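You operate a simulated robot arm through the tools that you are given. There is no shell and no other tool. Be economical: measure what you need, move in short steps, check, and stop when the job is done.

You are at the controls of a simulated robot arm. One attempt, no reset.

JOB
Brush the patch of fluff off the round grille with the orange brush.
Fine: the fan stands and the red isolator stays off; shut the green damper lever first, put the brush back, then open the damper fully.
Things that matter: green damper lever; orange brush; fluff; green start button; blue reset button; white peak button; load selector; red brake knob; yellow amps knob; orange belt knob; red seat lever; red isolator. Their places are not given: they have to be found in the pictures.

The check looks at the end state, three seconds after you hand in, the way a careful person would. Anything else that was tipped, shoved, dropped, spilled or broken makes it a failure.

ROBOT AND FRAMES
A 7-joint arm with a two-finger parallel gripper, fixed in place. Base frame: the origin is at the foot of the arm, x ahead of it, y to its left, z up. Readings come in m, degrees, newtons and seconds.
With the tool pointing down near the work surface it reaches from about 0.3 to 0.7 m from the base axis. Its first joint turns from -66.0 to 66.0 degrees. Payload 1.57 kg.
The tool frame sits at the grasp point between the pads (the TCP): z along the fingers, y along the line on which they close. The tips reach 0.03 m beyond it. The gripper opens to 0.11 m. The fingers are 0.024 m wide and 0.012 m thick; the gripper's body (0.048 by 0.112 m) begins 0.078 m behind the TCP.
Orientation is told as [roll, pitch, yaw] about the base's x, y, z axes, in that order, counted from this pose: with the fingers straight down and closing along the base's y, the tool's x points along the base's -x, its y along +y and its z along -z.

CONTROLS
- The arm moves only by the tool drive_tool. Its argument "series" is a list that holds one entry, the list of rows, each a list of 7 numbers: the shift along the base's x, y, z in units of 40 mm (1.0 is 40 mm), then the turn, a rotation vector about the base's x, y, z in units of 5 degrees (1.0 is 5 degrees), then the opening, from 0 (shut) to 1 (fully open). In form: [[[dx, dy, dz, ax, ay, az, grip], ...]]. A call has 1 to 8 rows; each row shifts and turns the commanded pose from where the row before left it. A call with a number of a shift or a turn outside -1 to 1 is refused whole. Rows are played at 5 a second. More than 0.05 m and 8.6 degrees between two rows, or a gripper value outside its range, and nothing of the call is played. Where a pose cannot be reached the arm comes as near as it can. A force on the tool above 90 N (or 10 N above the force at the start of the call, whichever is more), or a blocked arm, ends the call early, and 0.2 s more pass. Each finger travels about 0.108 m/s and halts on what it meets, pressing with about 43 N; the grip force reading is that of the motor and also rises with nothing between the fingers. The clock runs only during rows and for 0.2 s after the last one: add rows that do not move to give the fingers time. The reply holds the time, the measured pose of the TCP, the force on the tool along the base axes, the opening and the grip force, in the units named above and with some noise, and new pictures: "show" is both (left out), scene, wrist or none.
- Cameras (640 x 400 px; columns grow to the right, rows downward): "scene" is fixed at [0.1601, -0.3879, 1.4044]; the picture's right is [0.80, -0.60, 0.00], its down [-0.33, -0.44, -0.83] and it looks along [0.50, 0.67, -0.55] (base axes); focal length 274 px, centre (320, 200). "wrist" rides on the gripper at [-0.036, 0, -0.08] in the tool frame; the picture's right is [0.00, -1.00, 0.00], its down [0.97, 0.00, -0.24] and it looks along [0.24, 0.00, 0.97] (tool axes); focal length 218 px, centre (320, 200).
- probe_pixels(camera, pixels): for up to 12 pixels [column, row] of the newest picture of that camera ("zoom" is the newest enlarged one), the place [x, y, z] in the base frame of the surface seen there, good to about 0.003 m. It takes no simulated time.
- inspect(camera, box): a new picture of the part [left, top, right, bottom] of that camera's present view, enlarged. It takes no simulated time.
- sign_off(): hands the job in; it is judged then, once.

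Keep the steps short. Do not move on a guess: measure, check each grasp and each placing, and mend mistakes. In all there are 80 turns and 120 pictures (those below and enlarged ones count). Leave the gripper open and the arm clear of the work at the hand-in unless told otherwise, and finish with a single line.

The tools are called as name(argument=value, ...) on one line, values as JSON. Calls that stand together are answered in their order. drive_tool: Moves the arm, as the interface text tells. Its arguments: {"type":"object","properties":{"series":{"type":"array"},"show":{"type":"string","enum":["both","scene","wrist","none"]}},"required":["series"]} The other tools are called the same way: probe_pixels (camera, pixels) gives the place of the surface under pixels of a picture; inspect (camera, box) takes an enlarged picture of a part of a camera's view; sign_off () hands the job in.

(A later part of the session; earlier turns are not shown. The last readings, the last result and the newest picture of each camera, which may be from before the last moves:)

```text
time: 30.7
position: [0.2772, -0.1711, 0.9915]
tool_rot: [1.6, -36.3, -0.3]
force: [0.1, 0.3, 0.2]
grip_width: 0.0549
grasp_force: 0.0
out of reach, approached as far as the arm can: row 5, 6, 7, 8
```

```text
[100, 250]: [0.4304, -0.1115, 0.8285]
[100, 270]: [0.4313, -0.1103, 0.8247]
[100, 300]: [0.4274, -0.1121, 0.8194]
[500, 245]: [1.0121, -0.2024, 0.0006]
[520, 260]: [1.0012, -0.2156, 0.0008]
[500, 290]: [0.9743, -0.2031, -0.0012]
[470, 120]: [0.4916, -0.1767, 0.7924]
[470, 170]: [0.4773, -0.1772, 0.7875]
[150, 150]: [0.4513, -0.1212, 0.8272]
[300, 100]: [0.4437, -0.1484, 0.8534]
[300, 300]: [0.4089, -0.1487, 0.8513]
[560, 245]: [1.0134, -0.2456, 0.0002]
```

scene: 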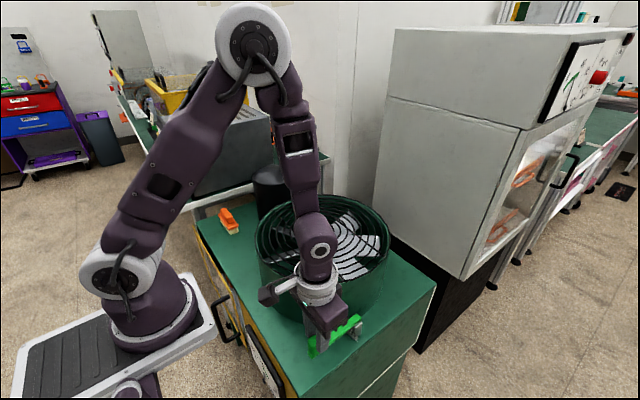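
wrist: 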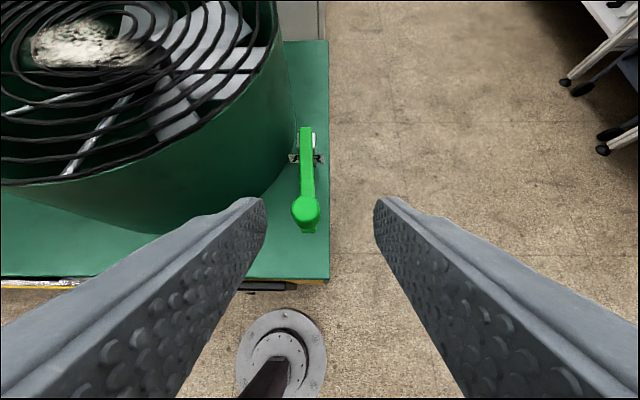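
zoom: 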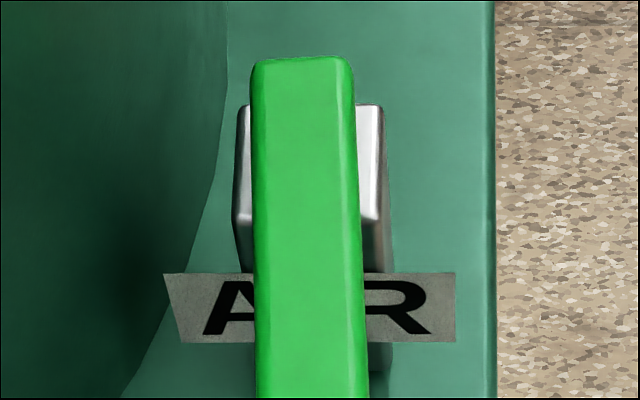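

Nothing there blocks the bar. My tests so far gripped the smooth knob, which limited the lift to about 31 N. I want one firm lift from under the bar before settling the question. I'll bring the tool upright and move out to the -y side.

drive_tool(series=[[[0.2, -0.2, 0, 0, 1, 0, 0.0], [0.2, -0.3, 0, 0, 1, 0, 0.0], [0.2, -0.3, 0, 0, 1, 0, 0.0], [0.2, -0.4, 0, 0, 1, 0, 0.0], [0.2, -0.5, 0, 0, 1, 0, 0.0], [0.2, -0.6, 0, 0, 1, 0, 0.0], [0.2, -0.6, 0, 0, 1, 0, 0.0], [0.2, -0.6, 0, 0, 1, 0, 0.0]]], show="none")

drive_tool(series=[[[0.1, -0.3, 0, 1, 0, 0, 0.0], [0.1, -0.3, 0, 1, 0, 0, 0.0], [0.1, -0.3, 0, 1, 0, 0, 0.0], [0.1, -0.3, -0.3, 1, 0, 0, 0.0], [0.1, 0, -0.3, 1, 0, 0, 0.0], [0.1, 0, -0.4, 1, 0, 0, 0.0], [0, 0, -0.4, 1, 0, 0, 0.0], [0, 0, -0.4, 1, 0, 0, 0.0]]], show="both")

```text
time: 32.5
position: [0.3379, -0.3093, 0.9924]
tool_rot: [1.2, 3.9, -0.4]
force: [0.2, 0.7, -0.6]
grip_width: 0.0003
grasp_force: 20.8
```

```text
time: 34.3
position: [0.362, -0.3584, 0.9195]
tool_rot: [41.3, 3.1, 2.2]
force: [0.1, -0.4, 0.3]
grip_width: 0.0
grasp_force: 21.4
```

scene: 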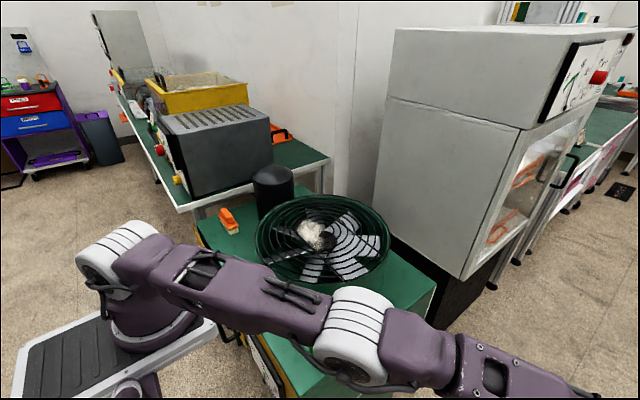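
wrist: 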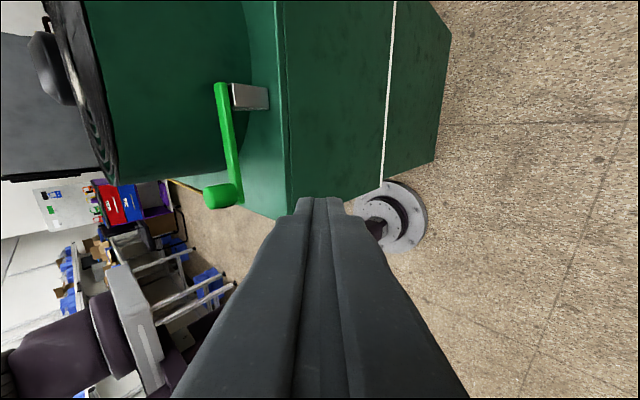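

The side view works. I'll finish the roll to about 70° and come down to bar-underside height while still outside the cabinet edge.

drive_tool(series=[[[0, 0, -0.3, 1, 0, 0, 0.0], [0, 0, -0.3, 1, 0, 0, 0.0], [0, 0, -0.3, 1, 0, 0, 0.0], [0, 0, -0.3, 1, 0, 0, 0.0], [0, 0, -0.3, 1, 0, 0, 0.0], [0, 0, -0.3, 1, 0, 0, 0.0], [0, 0, 0, 0, -0.6, 0, 0.0]]], show="both")

```text
time: 35.9
position: [0.3801, -0.3349, 0.9114]
tool_rot: [45.4, 0.7, 3.0]
force: [-0.6, -0.2, 0.1]
grip_width: 0.0
grasp_force: 20.9
out of reach, approached as far as the arm can: row 1, 2, 3, 4, 5, 6
```

scene: 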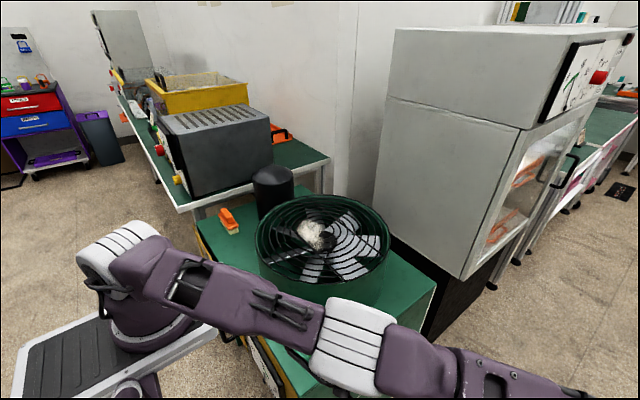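
wrist: 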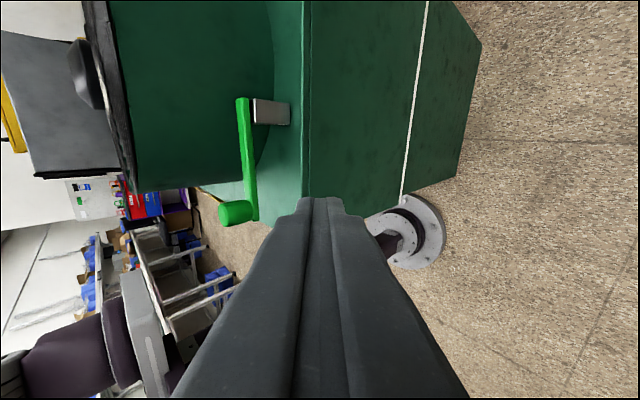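

It can't roll further this far out, but nearer in it should. I'll move inward halfway and check the pose actually reached.

drive_tool(series=[[[0, 0.6, -0.05, 0, 0, 0, 0.0], [0, 0.6, -0.05, 0, 0, 0, 0.0], [0, 0.6, -0.05, 0, 0, 0, 0.0], [0, 0.6, -0.05, 0, 0, 0, 0.0], [0, 0.4, -0.05, 0, 0, 0, 0.0], [0, 0, 0, 0, 0, 0, 0.0]]], show="both")

```text
time: 37.3
position: [0.3797, -0.2252, 0.8998]
tool_rot: [45.3, 0.8, 3.2]
force: [0.2, 0.0, 0.2]
grip_width: 0.0002
grasp_force: 21.5
```

scene: 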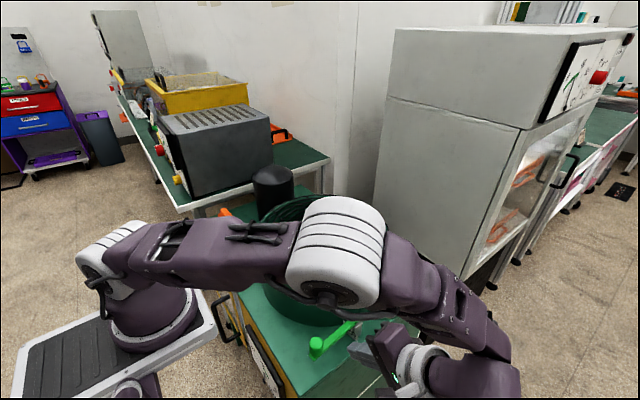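
wrist: 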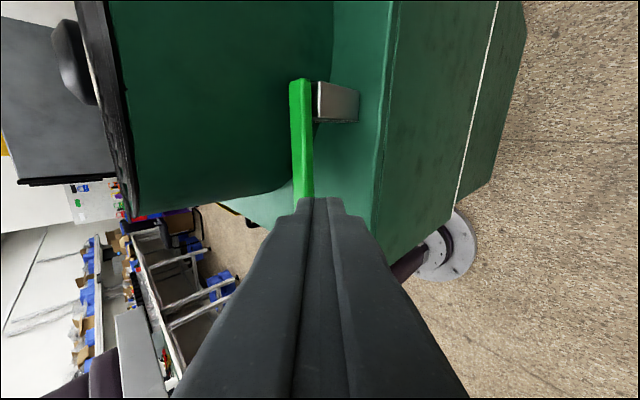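

I'll check how high the elbow is above the fan before going closer.

probe_pixels(camera="scene", pixels=[[325, 296], [360, 296], [290, 270], [260, 262], [420, 320], [340, 210], [300, 285]])

```text
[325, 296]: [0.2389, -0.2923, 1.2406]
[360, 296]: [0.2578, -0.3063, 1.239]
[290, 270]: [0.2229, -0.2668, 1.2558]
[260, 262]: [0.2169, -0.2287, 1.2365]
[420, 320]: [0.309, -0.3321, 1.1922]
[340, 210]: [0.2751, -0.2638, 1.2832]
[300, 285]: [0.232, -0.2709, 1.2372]
```

The elbow is at z 1.24, well clear. I'll roll on to about 60°, line up outside the bar, then slide under it along the finger axis.

drive_tool(series=[[[-0.2, 0, -0.4, 1, 0, -0.3, 0.0], [-0.2, 0, -0.4, 1, 0, -0.3, 0.0], [-0.1, 0, -0.3, 1, 0, 0, 0.0], [0, 0, 0, 0, 0, 0, 0.0]]], show="wrist")

```text
time: 38.3
position: [0.3597, -0.2239, 0.8585]
tool_rot: [60.4, 0.5, 0.2]
force: [-0.5, 1.1, -1.1]
grip_width: 0.0001
grasp_force: 21.4
```

wrist: 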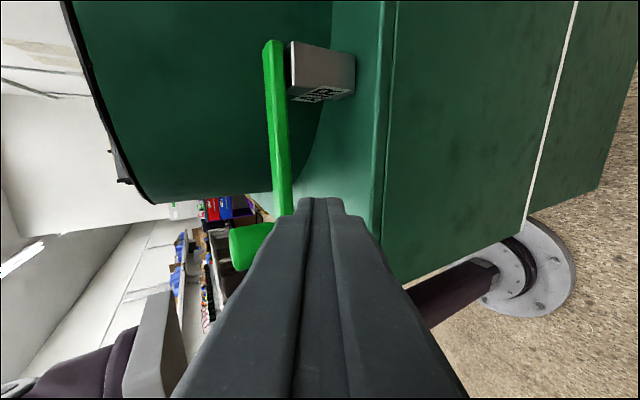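

drive_tool(series=[[[0, 0.5, -0.3, 0, 0, 0, 0.0], [0, 0.5, -0.3, 0, 0, 0, 0.0], [0, 0.42, -0.27, 0, 0, 0, 0.0], [0, 0, 0, 0, 0, 0, 0.0]]], show="wrist")

```text
time: 39.3
position: [0.3612, -0.1666, 0.8241]
tool_rot: [60.5, 0.4, 0.3]
force: [0.2, 0.5, 0.4]
grip_width: 0.0
grasp_force: 21.2
```

wrist: 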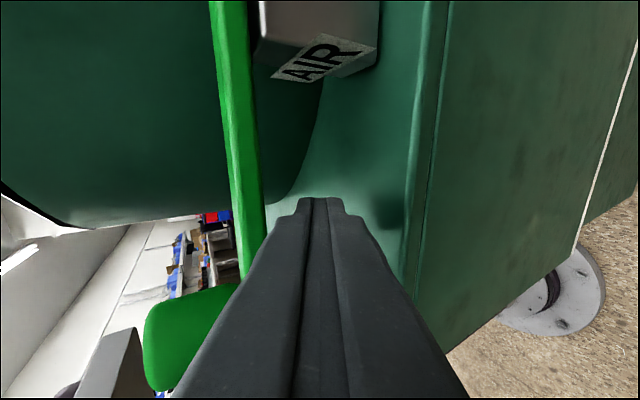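

The fingertip is under the bar. I'll lift slowly.

drive_tool(series=[[[0, 0, 0.15, 0, 0, 0, 0.0], [0, 0, 0.15, 0, 0, 0, 0.0], [0, 0, 0.15, 0, 0, 0, 0.0], [0, 0, 0.15, 0, 0, 0, 0.0], [0, 0, 0, 0, 0, 0, 0.0]]], show="wrist")

```text
time: 40.2
position: [0.3623, -0.1707, 0.8358]
tool_rot: [59.0, 0.4, -0.1]
force: [6.0, 0.8, -23.4]
grip_width: 0.0
grasp_force: 21.8
stopped in row 4: the force on the tool passed its limit (the readings are from after the stop); the commanded pose is now the measured one
```

wrist: 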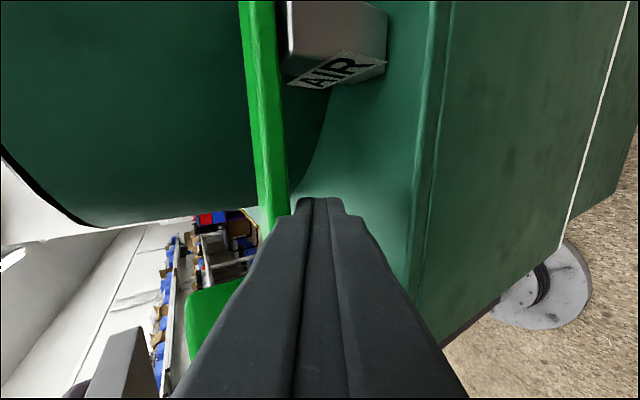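

With 90 N from beneath it does not lift, so the only travel is the yaw between 0° (in line with its block and label) and about 11°. It started part-way. The in-line end is the natural zero or shut position, and the outward end is open. I'll back out along the finger axis and roll upright.

drive_tool(series=[[[0, 0, -0.15, 0, 0, 0, 0.0], [0, -0.7, 0.3, 0, 0, 0, 0.0], [0, -0.8, 0.5, 0, 0, 0, 0.0], [0, -0.3, 0.5, -1, 0, 0, 0.0], [0, -0.3, 0.5, -1, 0, 0, 0.0], [0, 0, 0.7, -1, 0, 0, 0.0], [0, 0, 0.7, -1, 0, 0, 0.0], [0, 0, 0.6, -1, 0, 0, 0.0]]], show="none")

drive_tool(series=[[[0, 0, 0, -1, 0, 0, 0.0], [0, 0, 0, -1, 0, 0, 0.0], [0, 0, 0, -1, 0, 0, 0.0], [0, 0, 0, -1, 0, 0, 0.0], [0, 0, 0, -1, 0, 0, 0.0], [0, 0, 0, -1, 0, 0, 0.0], [0, 0, 0, -0.8, 0, 0, 0.0], [0, 0, 0, 0, 0, 0, 0.0]]], show="both")

```text
time: 42.0
position: [0.3612, -0.2541, 0.9838]
tool_rot: [34.2, 0.5, -0.1]
force: [0.8, -0.7, -0.8]
grip_width: 0.0001
grasp_force: 20.9
```

```text
time: 43.8
position: [0.3625, -0.2552, 0.9815]
tool_rot: [0.1, 0.3, -0.4]
force: [1.2, 0.4, -0.4]
grip_width: 0.0
grasp_force: 21.1
```

scene: 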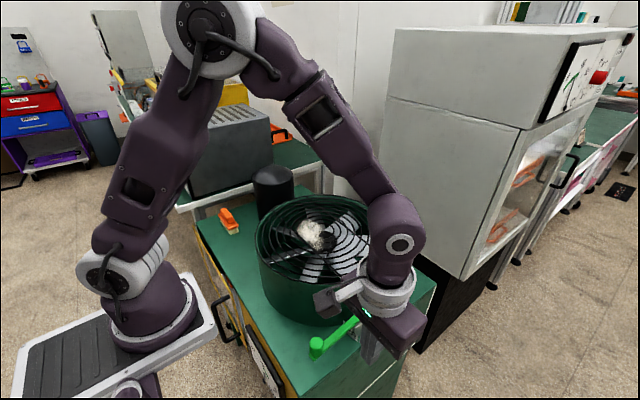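
wrist: 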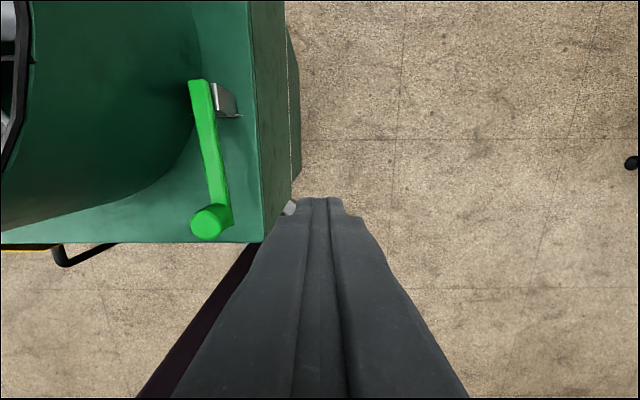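

probe_pixels(camera="wrist", pixels=[[207, 218], [197, 218], [220, 218], [203, 110], [215, 170]])

inspect(camera="scene", box=[290, 200, 350, 265])

```text
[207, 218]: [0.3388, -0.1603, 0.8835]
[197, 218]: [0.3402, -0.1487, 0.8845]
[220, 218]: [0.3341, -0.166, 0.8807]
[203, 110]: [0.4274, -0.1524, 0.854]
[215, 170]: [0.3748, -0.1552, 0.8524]
```

```text
6.15 times, centred on (320, 232) of scene
```

zoom: 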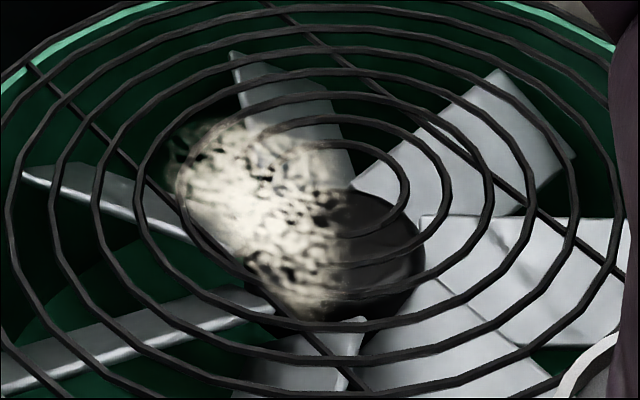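

The lever now reads about 4°, where it started. It may have crept back on its own. I'll push it to 0° again, withdraw, measure, wait, and measure again.

drive_tool(series=[[[-0.7, 0.5, -0.6, 0, 0, 0, 0.0], [0, 0.4, -0.8, 0, 0, 0, 0.0], [0, 0, -0.85, 0, 0, 0, 0.0], [0, 0.6, 0, 0, 0, 0, 0.0], [0, 0.4, 0, 0, 0, 0, 0.0], [0, 0.15, 0, 0, 0, 0, 0.0], [0, 0, 0, 0, 0, 0, 0.0]]], show="wrist")

drive_tool(series=[[[0, -0.4, 0, 0, 0, 0, 0.0], [0, -0.4, 0, 0, 0, 0, 0.0], [0, 0, 0.6, 0, 0, 0, 0.0]]], show="wrist")

drive_tool(series=[[[0, 0, 0, 0, 0, 0, 0.0], [0, 0, 0, 0, 0, 0, 0.0], [0, 0, 0, 0, 0, 0, 0.0], [0, 0, 0, 0, 0, 0, 0.0], [0, 0, 0, 0, 0, 0, 0.0], [0, 0, 0, 0, 0, 0, 0.0], [0, 0, 0, 0, 0, 0, 0.0], [0, 0, 0, 0, 0, 0, 0.0]]], show="wrist")

```text
time: 45.4
position: [0.3332, -0.1723, 0.8941]
tool_rot: [0.1, 0.3, -0.4]
force: [0.7, -0.3, 0.0]
grip_width: 0.0
grasp_force: 21.5
```

wrist: 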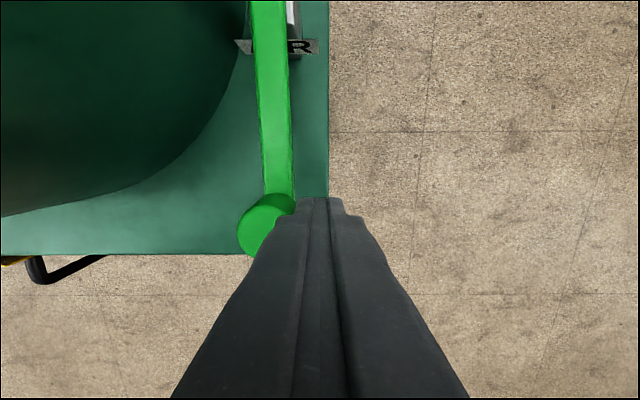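

```text
time: 46.2
position: [0.3322, -0.2033, 0.9164]
tool_rot: [0.3, 0.3, -0.3]
force: [0.3, -0.5, -0.3]
grip_width: 0.0
grasp_force: 21.1
```

wrist: 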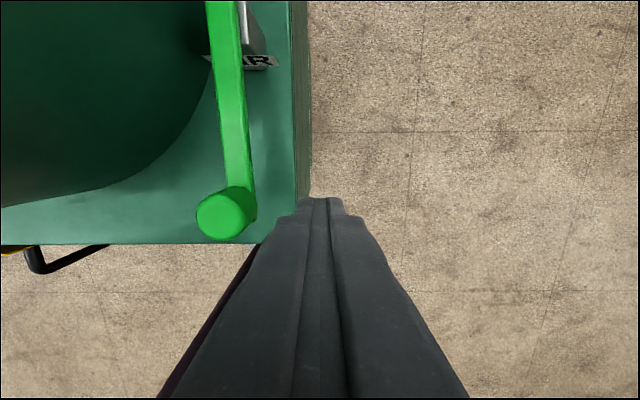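

```text
time: 48.0
position: [0.3332, -0.2033, 0.9152]
tool_rot: [0.2, 0.2, -0.4]
force: [0.8, -1.0, -0.7]
grip_width: 0.0002
grasp_force: 21.5
```

wrist: 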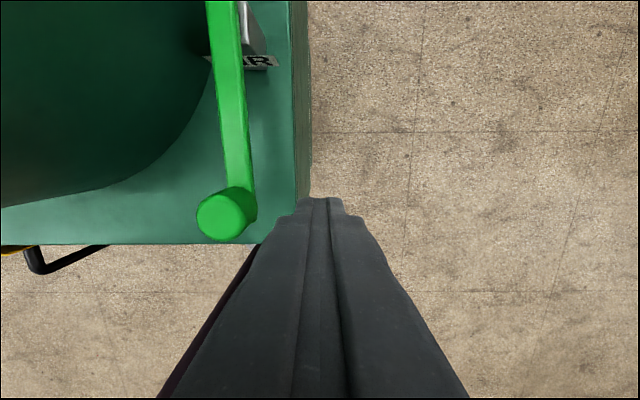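

It does not creep: it stays where put, at the 0° end. I'll treat 0° as shut and leave it there. Now I'll rise and move toward the brush at about (0.355, 0.39).

drive_tool(series=[[[0, 0, 1, 0, 0, 0, 0.0], [0, 0, 1, 0, 0, 0, 0.0], [0, 0, 1, 0, 0, 0, 0.0], [0, 0.4, 0.8, 0, 0, 0, 0.5], [0, 1, 0, 0, 0, 0, 1], [0, 1, 0, 0, 0, 0, 1], [0, 1, 0, 0, 0, 0, 1], [0, 1, 0, 0, 0, 0, 1]]], show="none")

drive_tool(series=[[[0, 1, 0, 0, 0, 0, 1], [0, 1, 0, 0, 0, 0, 1], [0, 1, 0, 0, 0, 0, 1], [0, 1, 0, 0, 0, 0, 1], [0, 1, 0, 0, 0, 0, 1], [0, 1, 0, 0, 0, 0, 1], [0, 1, 0, 0, 0, 0, 1], [0, 0, 0, 0, 0, 0, 1]]], show="wrist")

drive_tool(series=[[[0.3, 0.9, -0.6, 0, 0, 0, 1], [0.3, 0.9, -0.6, 0, 0, 0, 1], [0, 0.7, -0.6, 0, 0, 0, 1], [0, 0, 0, 0, 0, 0, 1]]], show="both")

inspect(camera="wrist", box=[240, 100, 400, 240])

```text
time: 49.8
position: [0.3369, -0.0276, 1.0681]
tool_rot: [0.2, 0.1, -0.3]
force: [0.5, 0.8, 0.2]
grip_width: 0.1098
grasp_force: 0.1
```

```text
time: 51.6
position: [0.3302, 0.2509, 1.0695]
tool_rot: [0.3, 0.3, -0.4]
force: [0.2, -0.6, -0.1]
grip_width: 0.1103
grasp_force: 0.1
```

wrist: 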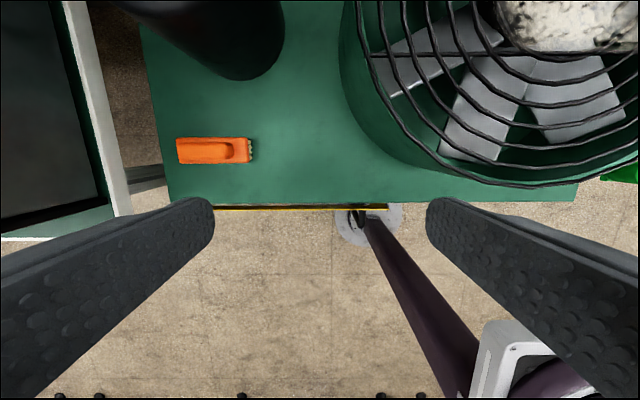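

```text
time: 52.6
position: [0.3563, 0.3501, 0.9983]
tool_rot: [0.2, 0.2, -0.4]
force: [-0.9, 0.1, -0.4]
grip_width: 0.1101
grasp_force: 0.0
```

scene: 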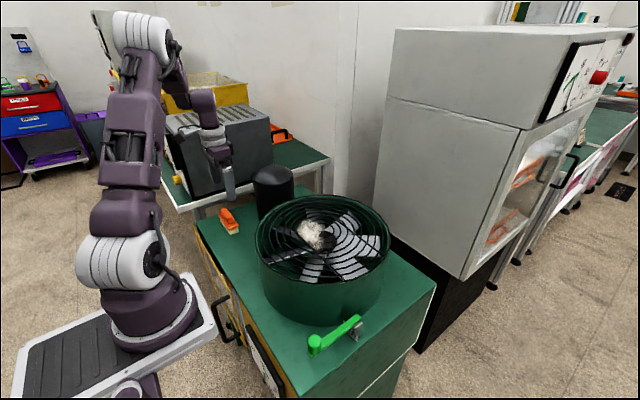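
wrist: 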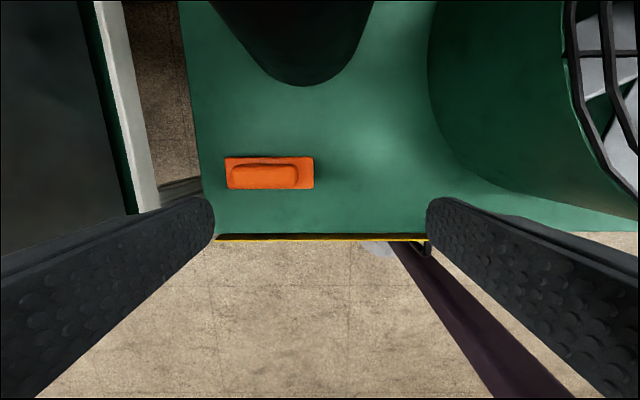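

```text
2.86 times, centred on (320, 170) of wrist
```

zoom: 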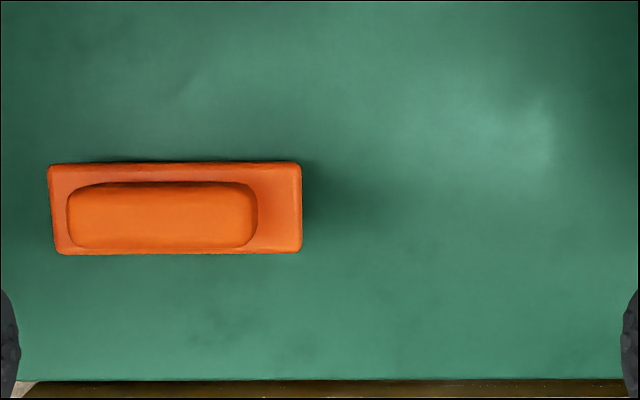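

The brush is a plate with a raised grip on top, its long side along y. I'll measure it.

probe_pixels(camera="wrist", pixels=[[233, 178], [264, 178], [296, 178], [264, 165], [264, 188], [308, 175], [228, 160], [312, 160], [312, 187], [308, 162]])

inspect(camera="scene", box=[205, 195, 255, 245])

probe_pixels(camera="zoom", pixels=[[190, 140], [290, 220], [250, 200], [290, 300], [380, 330], [420, 290], [340, 300], [230, 270], [200, 200]])

```text
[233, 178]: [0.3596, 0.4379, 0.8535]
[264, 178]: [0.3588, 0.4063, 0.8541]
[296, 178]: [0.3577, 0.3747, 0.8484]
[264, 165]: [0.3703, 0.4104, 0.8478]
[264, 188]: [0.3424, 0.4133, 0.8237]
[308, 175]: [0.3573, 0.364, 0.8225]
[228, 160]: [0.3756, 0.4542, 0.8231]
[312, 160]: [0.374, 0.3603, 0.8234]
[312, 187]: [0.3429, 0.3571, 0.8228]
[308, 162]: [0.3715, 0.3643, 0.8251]
```

```text
8.00 times, centred on (230, 220) of scene
```

zoom: 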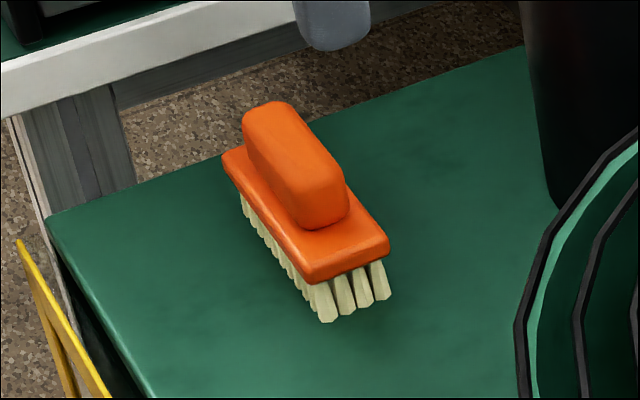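

```text
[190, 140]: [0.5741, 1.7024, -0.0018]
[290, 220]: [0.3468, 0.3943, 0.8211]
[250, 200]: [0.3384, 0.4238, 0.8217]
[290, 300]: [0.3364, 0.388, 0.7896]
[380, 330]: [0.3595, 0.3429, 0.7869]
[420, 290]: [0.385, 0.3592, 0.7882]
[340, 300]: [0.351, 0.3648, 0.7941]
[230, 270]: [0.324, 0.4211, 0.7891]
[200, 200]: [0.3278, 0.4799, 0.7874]
```

The grip is about 22 mm wide in x, centred at (0.359, 0.410), with its top at 0.853. The plate top is 0.823. I'll turn the tool +90° so the fingers close along x, and move above it.

drive_tool(series=[[[0, 0.2, 0, 0, 0, 1, 0.6], [0, 0.2, 0, 0, 0, 1, 0.6], [0, 0.2, 0, 0, 0, 1, 0.6], [0, 0.2, 0, 0, 0, 1, 0.6], [0, 0.2, 0, 0, 0, 1, 0.6], [0, 0.2, 0, 0, 0, 1, 0.6], [0, 0.2, 0, 0, 0, 1, 0.6], [0, 0.1, 0, 0, 0, 1, 0.6]]], show="none")

drive_tool(series=[[[0, 0, 0, 0, 0, 1, 0.6], [0, 0, 0, 0, 0, 1, 0.6], [0, 0, 0, 0, 0, 1, 0.6], [0, 0, 0, 0, 0, 1, 0.6], [0, 0, 0, 0, 0, 1, 0.6], [0, 0, 0, 0, 0, 1, 0.6], [0, 0, 0, 0, 0, 1, 0.6], [0, 0, 0, 0, 0, 1, 0.6]]], show="none")

drive_tool(series=[[[0, 0, 0, 0, 0, 1, 0.6], [0, 0, 0, 0, 0, 1, 0.6], [0, 0, 0, 0, 0, 0, 0.6]]], show="wrist")

```text
time: 54.4
position: [0.3571, 0.4118, 0.9977]
tool_rot: [0.2, 0.3, 39.7]
force: [-0.7, -0.5, -0.7]
grip_width: 0.0659
grasp_force: 0.0
```

```text
time: 56.2
position: [0.3574, 0.4119, 0.996]
tool_rot: [0.2, 0.2, 79.9]
force: [-0.6, 0.1, 0.2]
grip_width: 0.066
grasp_force: 0.0
```

```text
time: 57.0
position: [0.3584, 0.4128, 0.9978]
tool_rot: [0.2, 0.3, 89.7]
force: [0.3, 0.5, 0.4]
grip_width: 0.0661
grasp_force: 0.1
```

wrist: 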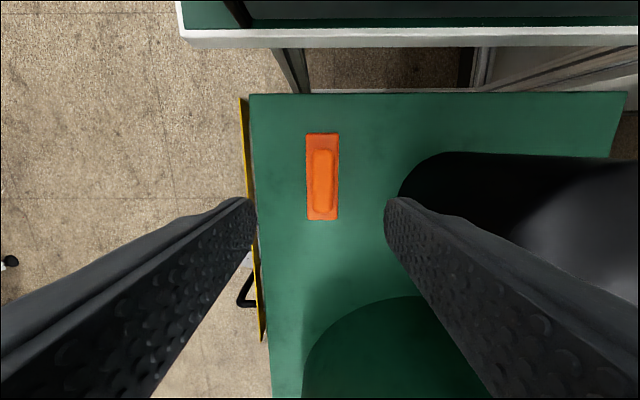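

It is aligned over the grip. I'll go straight down to z 0.858 and check before closing.

drive_tool(series=[[[0.02, -0.07, -0.9, 0, 0, 0, 0.6], [0, 0, -0.9, 0, 0, 0, 0.6], [0, 0, -0.9, 0, 0, 0, 0.6], [0, 0, -0.77, 0, 0, 0, 0.6], [0, 0, 0, 0, 0, 0, 0.6]]], show="wrist")

drive_tool(series=[[[0, 0, 0, 0, 0, 0, 0.3], [0, 0, 0, 0, 0, 0, 0.1], [0, 0, 0, 0, 0, 0, 0.0], [0, 0, 0, 0, 0, 0, 0.0]]], show="both")

```text
time: 58.2
position: [0.3574, 0.4085, 0.8572]
tool_rot: [0.2, 0.2, 89.5]
force: [0.3, -0.1, -0.1]
grip_width: 0.0664
grasp_force: 0.1
```

wrist: 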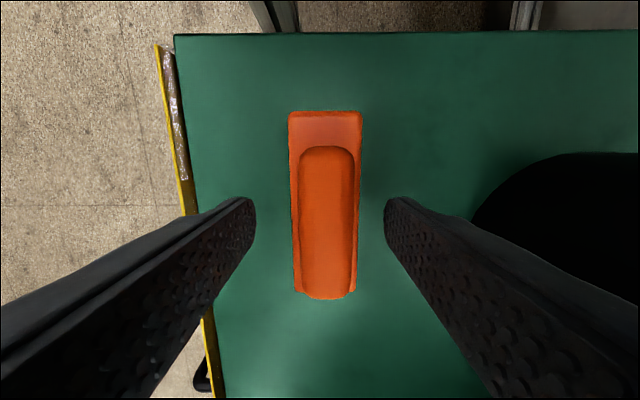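

```text
time: 59.2
position: [0.3576, 0.408, 0.8575]
tool_rot: [0.2, 0.2, 89.6]
force: [0.6, 0.0, -0.6]
grip_width: 0.023
grasp_force: 35.6
```

scene: 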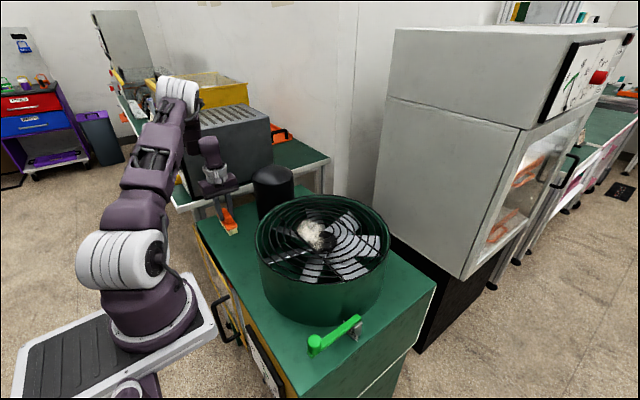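
wrist: 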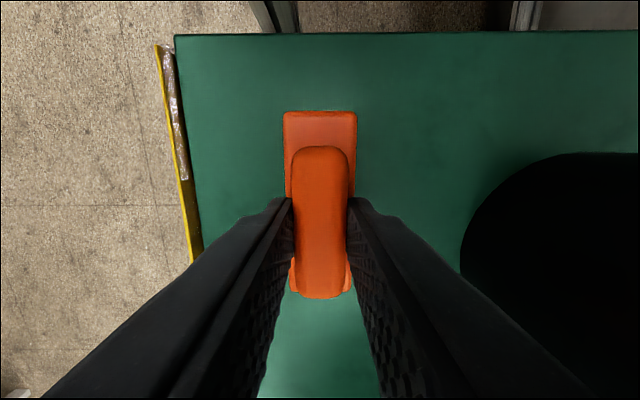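

Grip confirmed (23 mm, 36 N). Return pose noted: TCP (0.358, 0.408, 0.8575). I'll lift clear of the grille height.

drive_tool(series=[[[0, 0, 0.6, 0, 0, 0, 0.0], [0, 0, 1, 0, 0, 0, 0.0], [0, 0, 1, 0, 0, 0, 0.0], [0, 0, 1, 0, 0, 0, 0.0], [0, 0, 1, 0, 0, 0, 0.0], [0.5, -0.5, 0.4, 0, 0, 0, 0.0], [0.5, -0.8, 0, 0, 0, 0, 0.0], [0.5, -0.8, 0, 0, 0, 0, 0.0]]], show="both")

inspect(camera="scene", box=[280, 195, 360, 275])

probe_pixels(camera="zoom", pixels=[[250, 200], [200, 230], [300, 230], [250, 270], [180, 180], [300, 300], [150, 210], [330, 330], [220, 160], [260, 310]])

```text
time: 61.0
position: [0.4183, 0.326, 1.0568]
tool_rot: [0.3, 0.3, 89.5]
force: [0.4, -0.2, -1.2]
grip_width: 0.0232
grasp_force: 35.4
```

scene: 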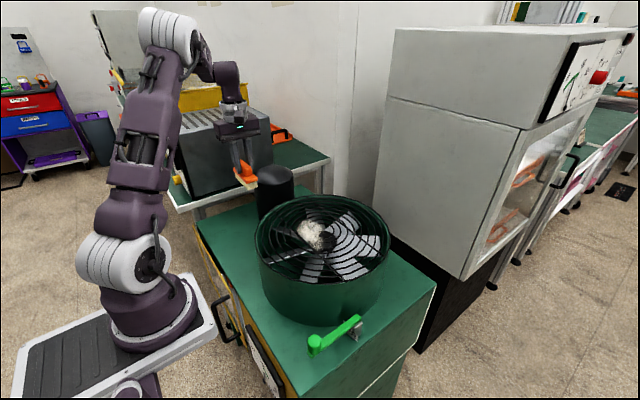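
wrist: 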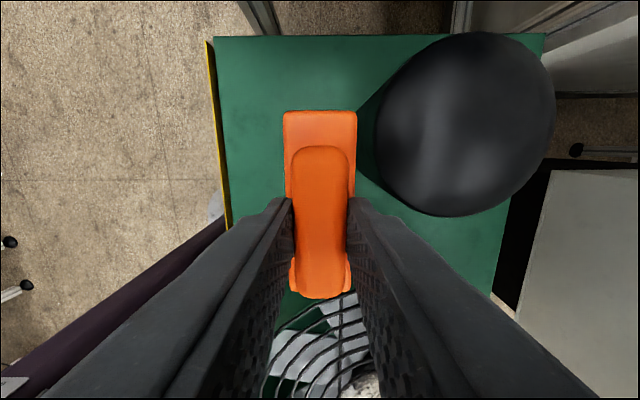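

```text
5.00 times, centred on (320, 235) of scene
```

zoom: 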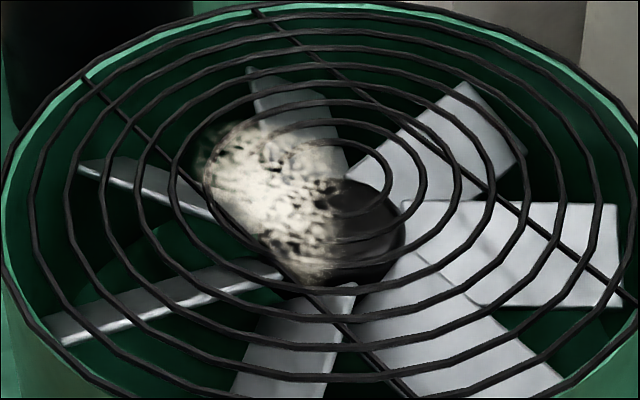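

```text
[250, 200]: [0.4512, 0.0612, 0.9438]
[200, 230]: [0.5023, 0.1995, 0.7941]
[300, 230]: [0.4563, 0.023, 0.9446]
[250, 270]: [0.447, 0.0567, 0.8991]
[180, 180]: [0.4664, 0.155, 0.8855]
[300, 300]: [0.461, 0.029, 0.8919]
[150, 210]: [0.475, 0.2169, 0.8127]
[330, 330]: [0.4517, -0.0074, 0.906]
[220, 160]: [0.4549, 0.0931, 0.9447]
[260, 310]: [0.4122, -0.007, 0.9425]
```

The fluff lies on the wires at z≈0.944, spanning about x 0.44–0.51 and y 0.00–0.11. The bristle tips sit 0.067 below the TCP. I'll move to the near side of the patch, above the grille.

drive_tool(series=[[[0, -1, 0, 0, 0, 0, 0.0], [0, -1, 0, 0, 0, 0, 0.0], [0, -1, 0, 0, 0, 0, 0.0], [0, -1, 0, 0, 0, 0, 0.0], [0, -1, 0, 0, 0, 0, 0.0], [0, -1, 0, 0, 0, 0, 0.0], [0, -0.8, 0, 0, 0, 0, 0.0], [0, 0, -0.6, 0, 0, 0, 0.0]]], show="both")

inspect(camera="scene", box=[260, 165, 380, 285])

```text
time: 62.8
position: [0.4185, 0.0518, 1.0334]
tool_rot: [0.1, 0.4, 89.6]
force: [0.5, 0.3, -1.2]
grip_width: 0.0231
grasp_force: 35.3
```

scene: 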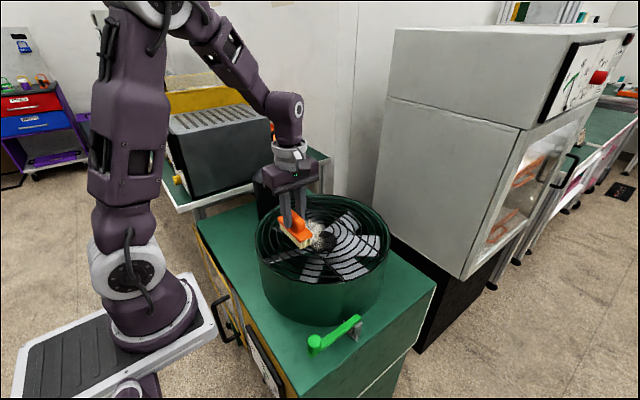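
wrist: 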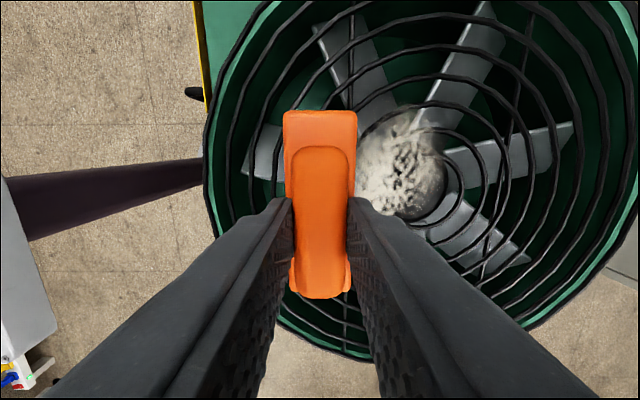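

```text
3.33 times, centred on (320, 225) of scene
```

zoom: 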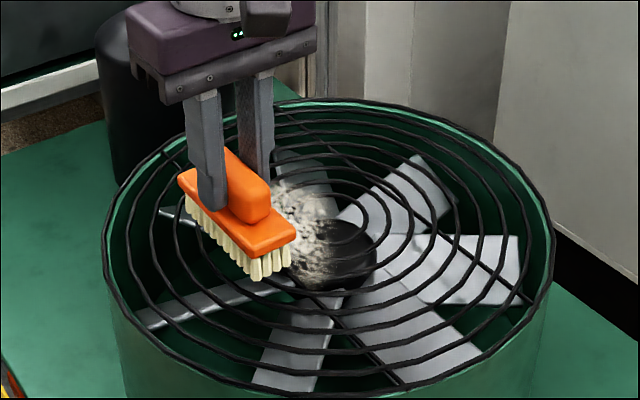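

Good line-up. I'll lower gently until the bristles just touch.

drive_tool(series=[[[0, 0, -0.3, 0, 0, 0, 0.0], [0, 0, -0.15, 0, 0, 0, 0.0], [0, 0, -0.1, 0, 0, 0, 0.0], [0, 0, -0.05, 0, 0, 0, 0.0], [0, 0, 0, 0, 0, 0, 0.0]]], show="scene")

```text
time: 64.0
position: [0.4186, 0.0536, 1.0092]
tool_rot: [0.1, 0.4, 89.6]
force: [-9.1, 0.1, 43.8]
grip_width: 0.0232
grasp_force: 35.7
```

scene: 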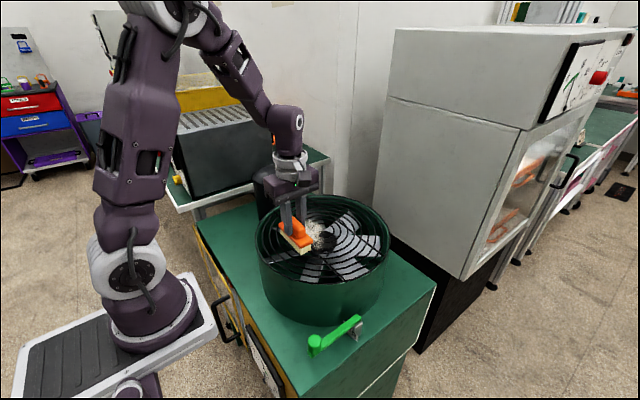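

Contact, but 44 N is more than I want. I'll ease up 2.5 mm and stroke slowly in +x.

drive_tool(series=[[[0, 0, 0.06, 0, 0, 0, 0.0], [0.4, 0, 0, 0, 0, 0, 0.0], [0.4, 0, 0, 0, 0, 0, 0.0], [0.4, 0, 0, 0, 0, 0, 0.0], [0.4, 0, 0, 0, 0, 0, 0.0], [0.4, 0, 0, 0, 0, 0, 0.0], [0.4, 0, 0, 0, 0, 0, 0.0], [0.4, 0, 0, 0, 0, 0, 0.0]]], show="both")

inspect(camera="scene", box=[260, 165, 400, 285])

```text
time: 65.8
position: [0.532, 0.0533, 1.0121]
tool_rot: [0.2, 0.2, 89.6]
force: [-0.5, -0.2, -1.2]
grip_width: 0.0231
grasp_force: 35.6
```

scene: 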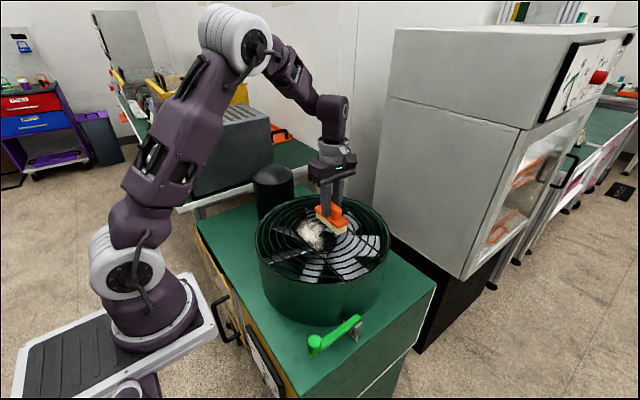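
wrist: 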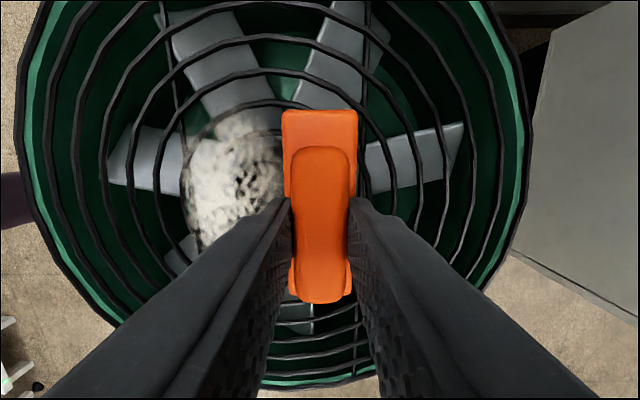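

```text
3.33 times, centred on (330, 225) of scene
```

zoom: 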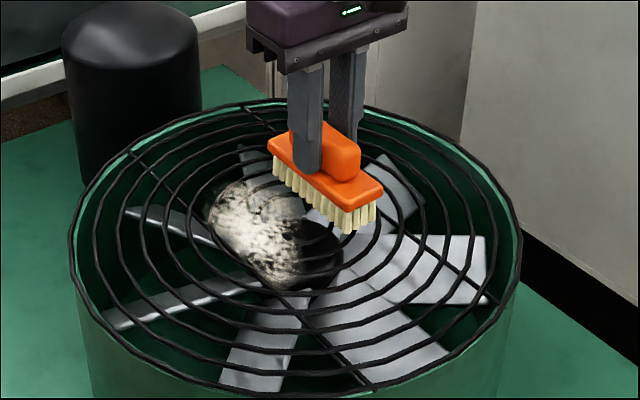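

At 1.012 there was no contact force, so that pass only skimmed. I'll lower about 2 mm and stroke back.

drive_tool(series=[[[0, 0, -0.05, 0, 0, 0, 0.0], [-0.4, 0, 0, 0, 0, 0, 0.0], [-0.4, 0, 0, 0, 0, 0, 0.0], [-0.4, 0, 0, 0, 0, 0, 0.0], [-0.3, 0, 0, 0, 0, 0, 0.0], [0, 0, 0, 0, 0, 0, 0.0]]], show="none")

drive_tool(series=[[[-0.4, 0, 0, 0, 0, 0, 0.0], [-0.4, 0, 0, 0, 0, 0, 0.0], [-0.4, 0, 0, 0, 0, 0, 0.0], [-0.3, 0, 0, 0, 0, 0, 0.0]]], show="both")

inspect(camera="scene", box=[260, 165, 400, 285])

```text
time: 67.2
position: [0.4699, 0.0528, 1.0116]
tool_rot: [0.2, 0.3, 89.6]
force: [-0.3, 1.4, -1.0]
grip_width: 0.023
grasp_force: 35.4
```

```text
time: 68.2
position: [0.4104, 0.0533, 1.0108]
tool_rot: [0.1, 0.2, 89.6]
force: [2.6, -0.5, 7.5]
grip_width: 0.0233
grasp_force: 35.1
```

scene: 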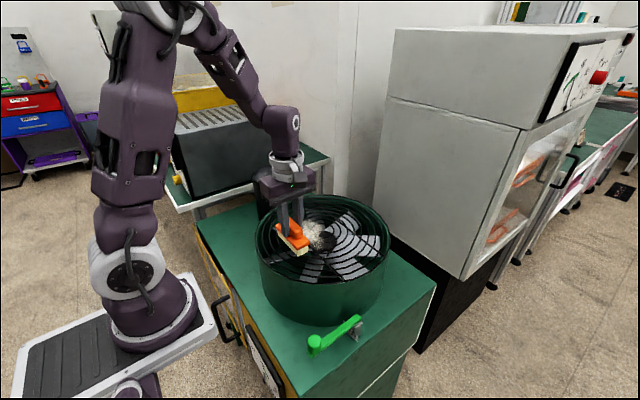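
wrist: 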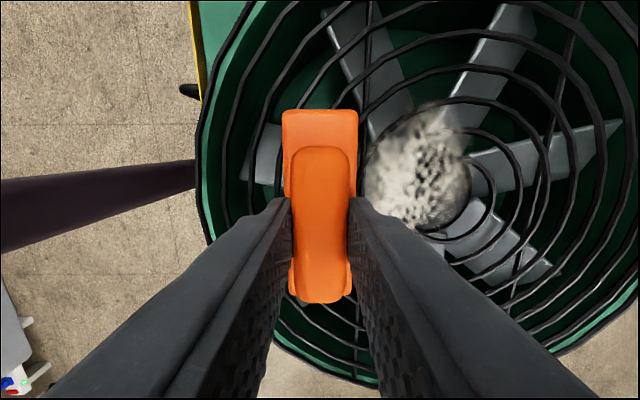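

```text
3.33 times, centred on (330, 225) of scene
```

zoom: 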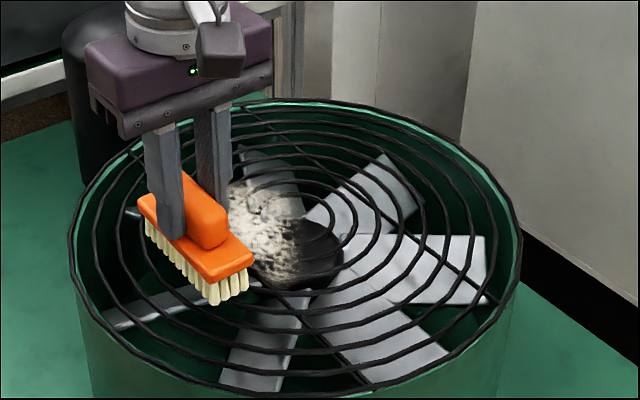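

Is the fluff slightly fainter? There was still no contact in the middle. I'll stroke +x with the brush about 3 mm lower and read the force mid-patch.

drive_tool(series=[[[0.4, 0, -0.02, 0, 0, 0, 0.0], [0.3, 0, -0.05, 0, 0, 0, 0.0], [0.3, 0, -0.03, 0, 0, 0, 0.0], [0.3, 0, 0, 0, 0, 0, 0.0], [0, 0, 0, 0, 0, 0, 0.0]]], show="none")

drive_tool(series=[[[0.4, 0, 0, 0, 0, 0, 0.0], [0.4, 0, 0, 0, 0, 0, 0.0], [0.4, 0, 0, 0, 0, 0, 0.0], [0.3, 0, 0, 0, 0, 0, 0.0]]], show="wrist")

inspect(camera="scene", box=[260, 165, 400, 285])

```text
time: 68.9
position: [0.439, 0.054, 1.0099]
tool_rot: [-0.1, 0.3, 89.8]
force: [-2.6, -0.9, 22.1]
grip_width: 0.0231
grasp_force: 35.8
stopped in row 3: the force on the tool passed its limit (the readings are from after the stop); the commanded pose is now the measured one
```

```text
time: 69.9
position: [0.4978, 0.0529, 1.0108]
tool_rot: [0.2, 0.3, 89.7]
force: [-1.5, 0.5, 8.1]
grip_width: 0.0228
grasp_force: 35.9
```

wrist: 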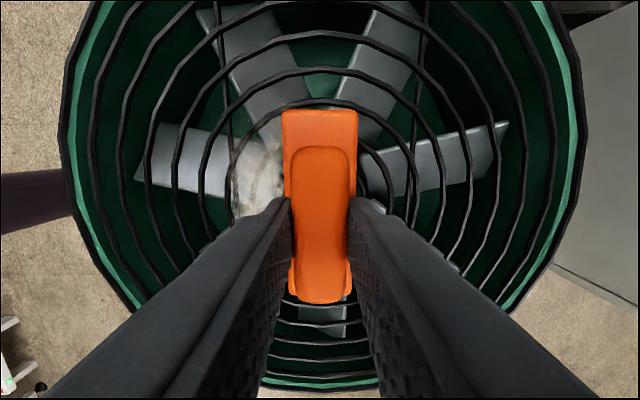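

```text
3.33 times, centred on (330, 225) of scene
```

zoom: 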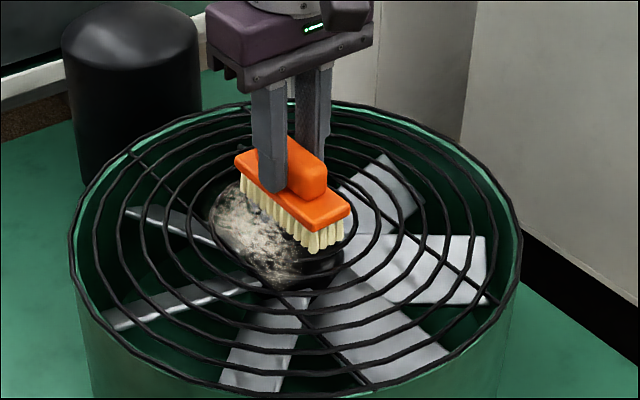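

It's working: with about 8 N the brushed part is visibly thinner. I'll keep this height and continue strokes back and forth.

drive_tool(series=[[[0.4, 0, 0, 0, 0, 0, 0.0], [0.4, 0, 0, 0, 0, 0, 0.0], [-0.4, 0, 0, 0, 0, 0, 0.0], [-0.5, 0, 0, 0, 0, 0, 0.0], [-0.5, 0, 0, 0, 0, 0, 0.0], [-0.5, 0, 0, 0, 0, 0, 0.0], [-0.5, 0, 0, 0, 0, 0, 0.0], [-0.3, 0, 0, 0, 0, 0, 0.0]]], show="none")

drive_tool(series=[[[0.5, 0.15, 0, 0, 0, 0, 0.0], [0.5, 0.1, 0, 0, 0, 0, 0.0], [0.5, 0, 0, 0, 0, 0, 0.0], [0.5, 0, 0, 0, 0, 0, 0.0], [0.5, 0, 0, 0, 0, 0, 0.0]]], show="wrist")

inspect(camera="scene", box=[260, 165, 400, 285])

```text
time: 71.7
position: [0.4244, 0.0519, 1.0104]
tool_rot: [-0.2, 0.3, 89.6]
force: [12.8, -1.3, 37.3]
grip_width: 0.0231
grasp_force: 35.6
```

```text
time: 72.1
position: [0.4361, 0.0542, 1.0095]
tool_rot: [0.1, 0.7, 89.6]
force: [-0.2, 0.2, 17.2]
grip_width: 0.0233
grasp_force: 35.6
stopped in row 2: the force on the tool passed its limit (the readings are from after the stop); the commanded pose is now the measured one
```

wrist: 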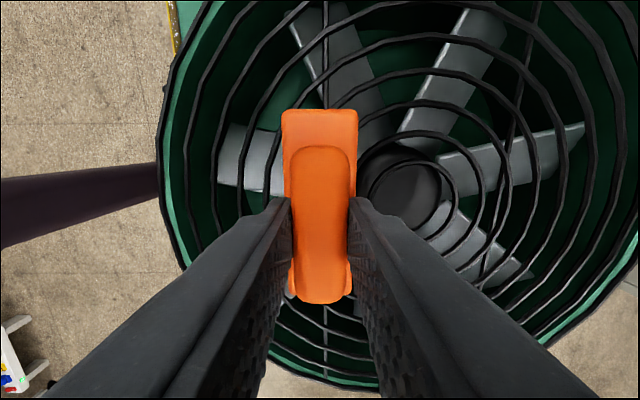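

```text
3.33 times, centred on (330, 225) of scene
```

zoom: 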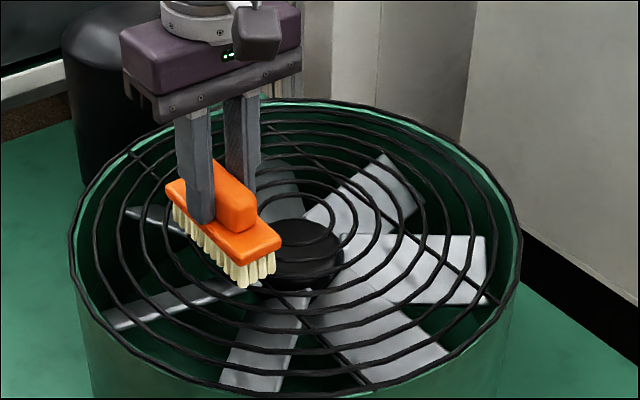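

The fluff looks gone. I'll lift off, check the whole grille, and start back to the brush's place.

drive_tool(series=[[[0, 0, 0.6, 0, 0, 0, 0.0], [0, 0, 0.6, 0, 0, 0, 0.0], [-0.4, 0.8, 0, 0, 0, 0, 0.0], [0, 1, 0, 0, 0, 0, 0.0], [0, 1, 0, 0, 0, 0, 0.0], [0, 1, 0, 0, 0, 0, 0.0], [0, 1, 0, 0, 0, 0, 0.0], [0, 1, 0, 0, 0, 0, 0.0]]], show="scene")

inspect(camera="scene", box=[250, 185, 395, 290])

```text
time: 73.9
position: [0.4203, 0.288, 1.0547]
tool_rot: [0.4, 0.5, 89.6]
force: [-0.1, 0.9, -0.8]
grip_width: 0.0233
grasp_force: 35.7
```

scene: 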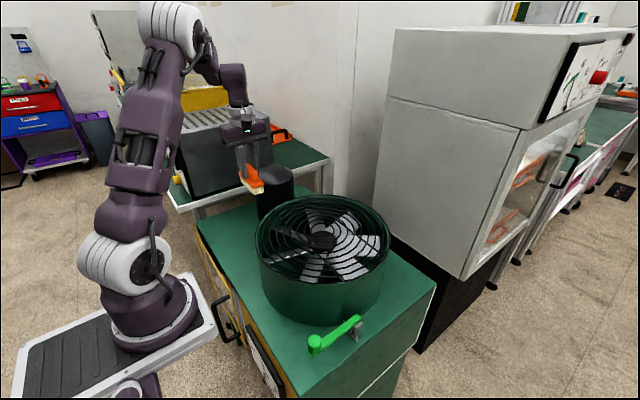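

```text
3.81 times, centred on (322, 238) of scene
```

zoom: 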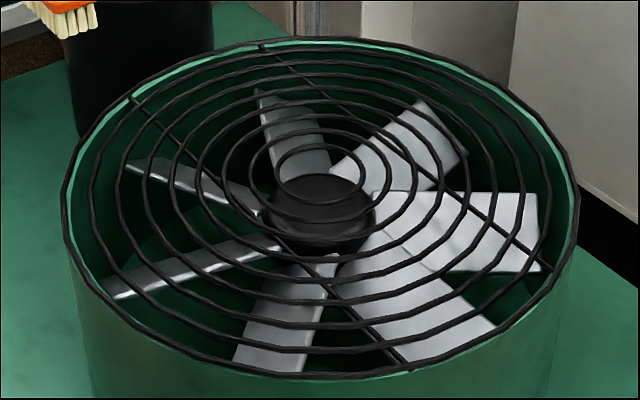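

The grille is clean. I'll carry the brush back over its spot.

drive_tool(series=[[[-0.52, 0.8, 0, 0, 0, 0, 0.0], [-0.52, 0.8, 0, 0, 0, 0, 0.0], [-0.53, 0.8, 0, 0, 0, 0, 0.0], [0, 0.6, -0.5, 0, 0, 0, 0.0], [0, 0, -1, 0, 0, 0, 0.0], [0, 0, -1, 0, 0, 0, 0.0], [0, 0, -1, 0, 0, 0, 0.0], [0, 0, -0.8, 0, 0, 0, 0.0]]], show="wrist")

```text
time: 75.7
position: [0.3546, 0.4069, 0.8829]
tool_rot: [0.4, 0.7, 89.5]
force: [-0.2, 0.3, -0.9]
grip_width: 0.0233
grasp_force: 35.6
```

wrist: 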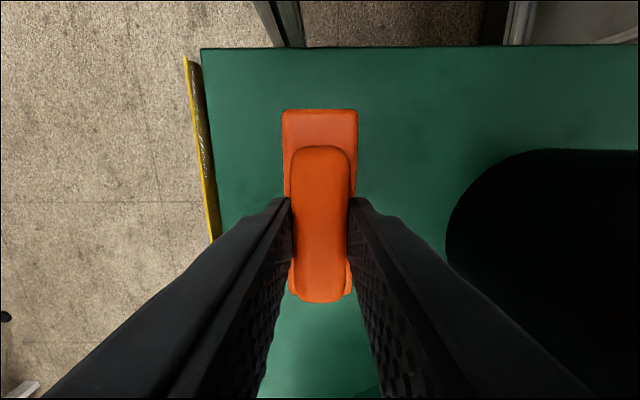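

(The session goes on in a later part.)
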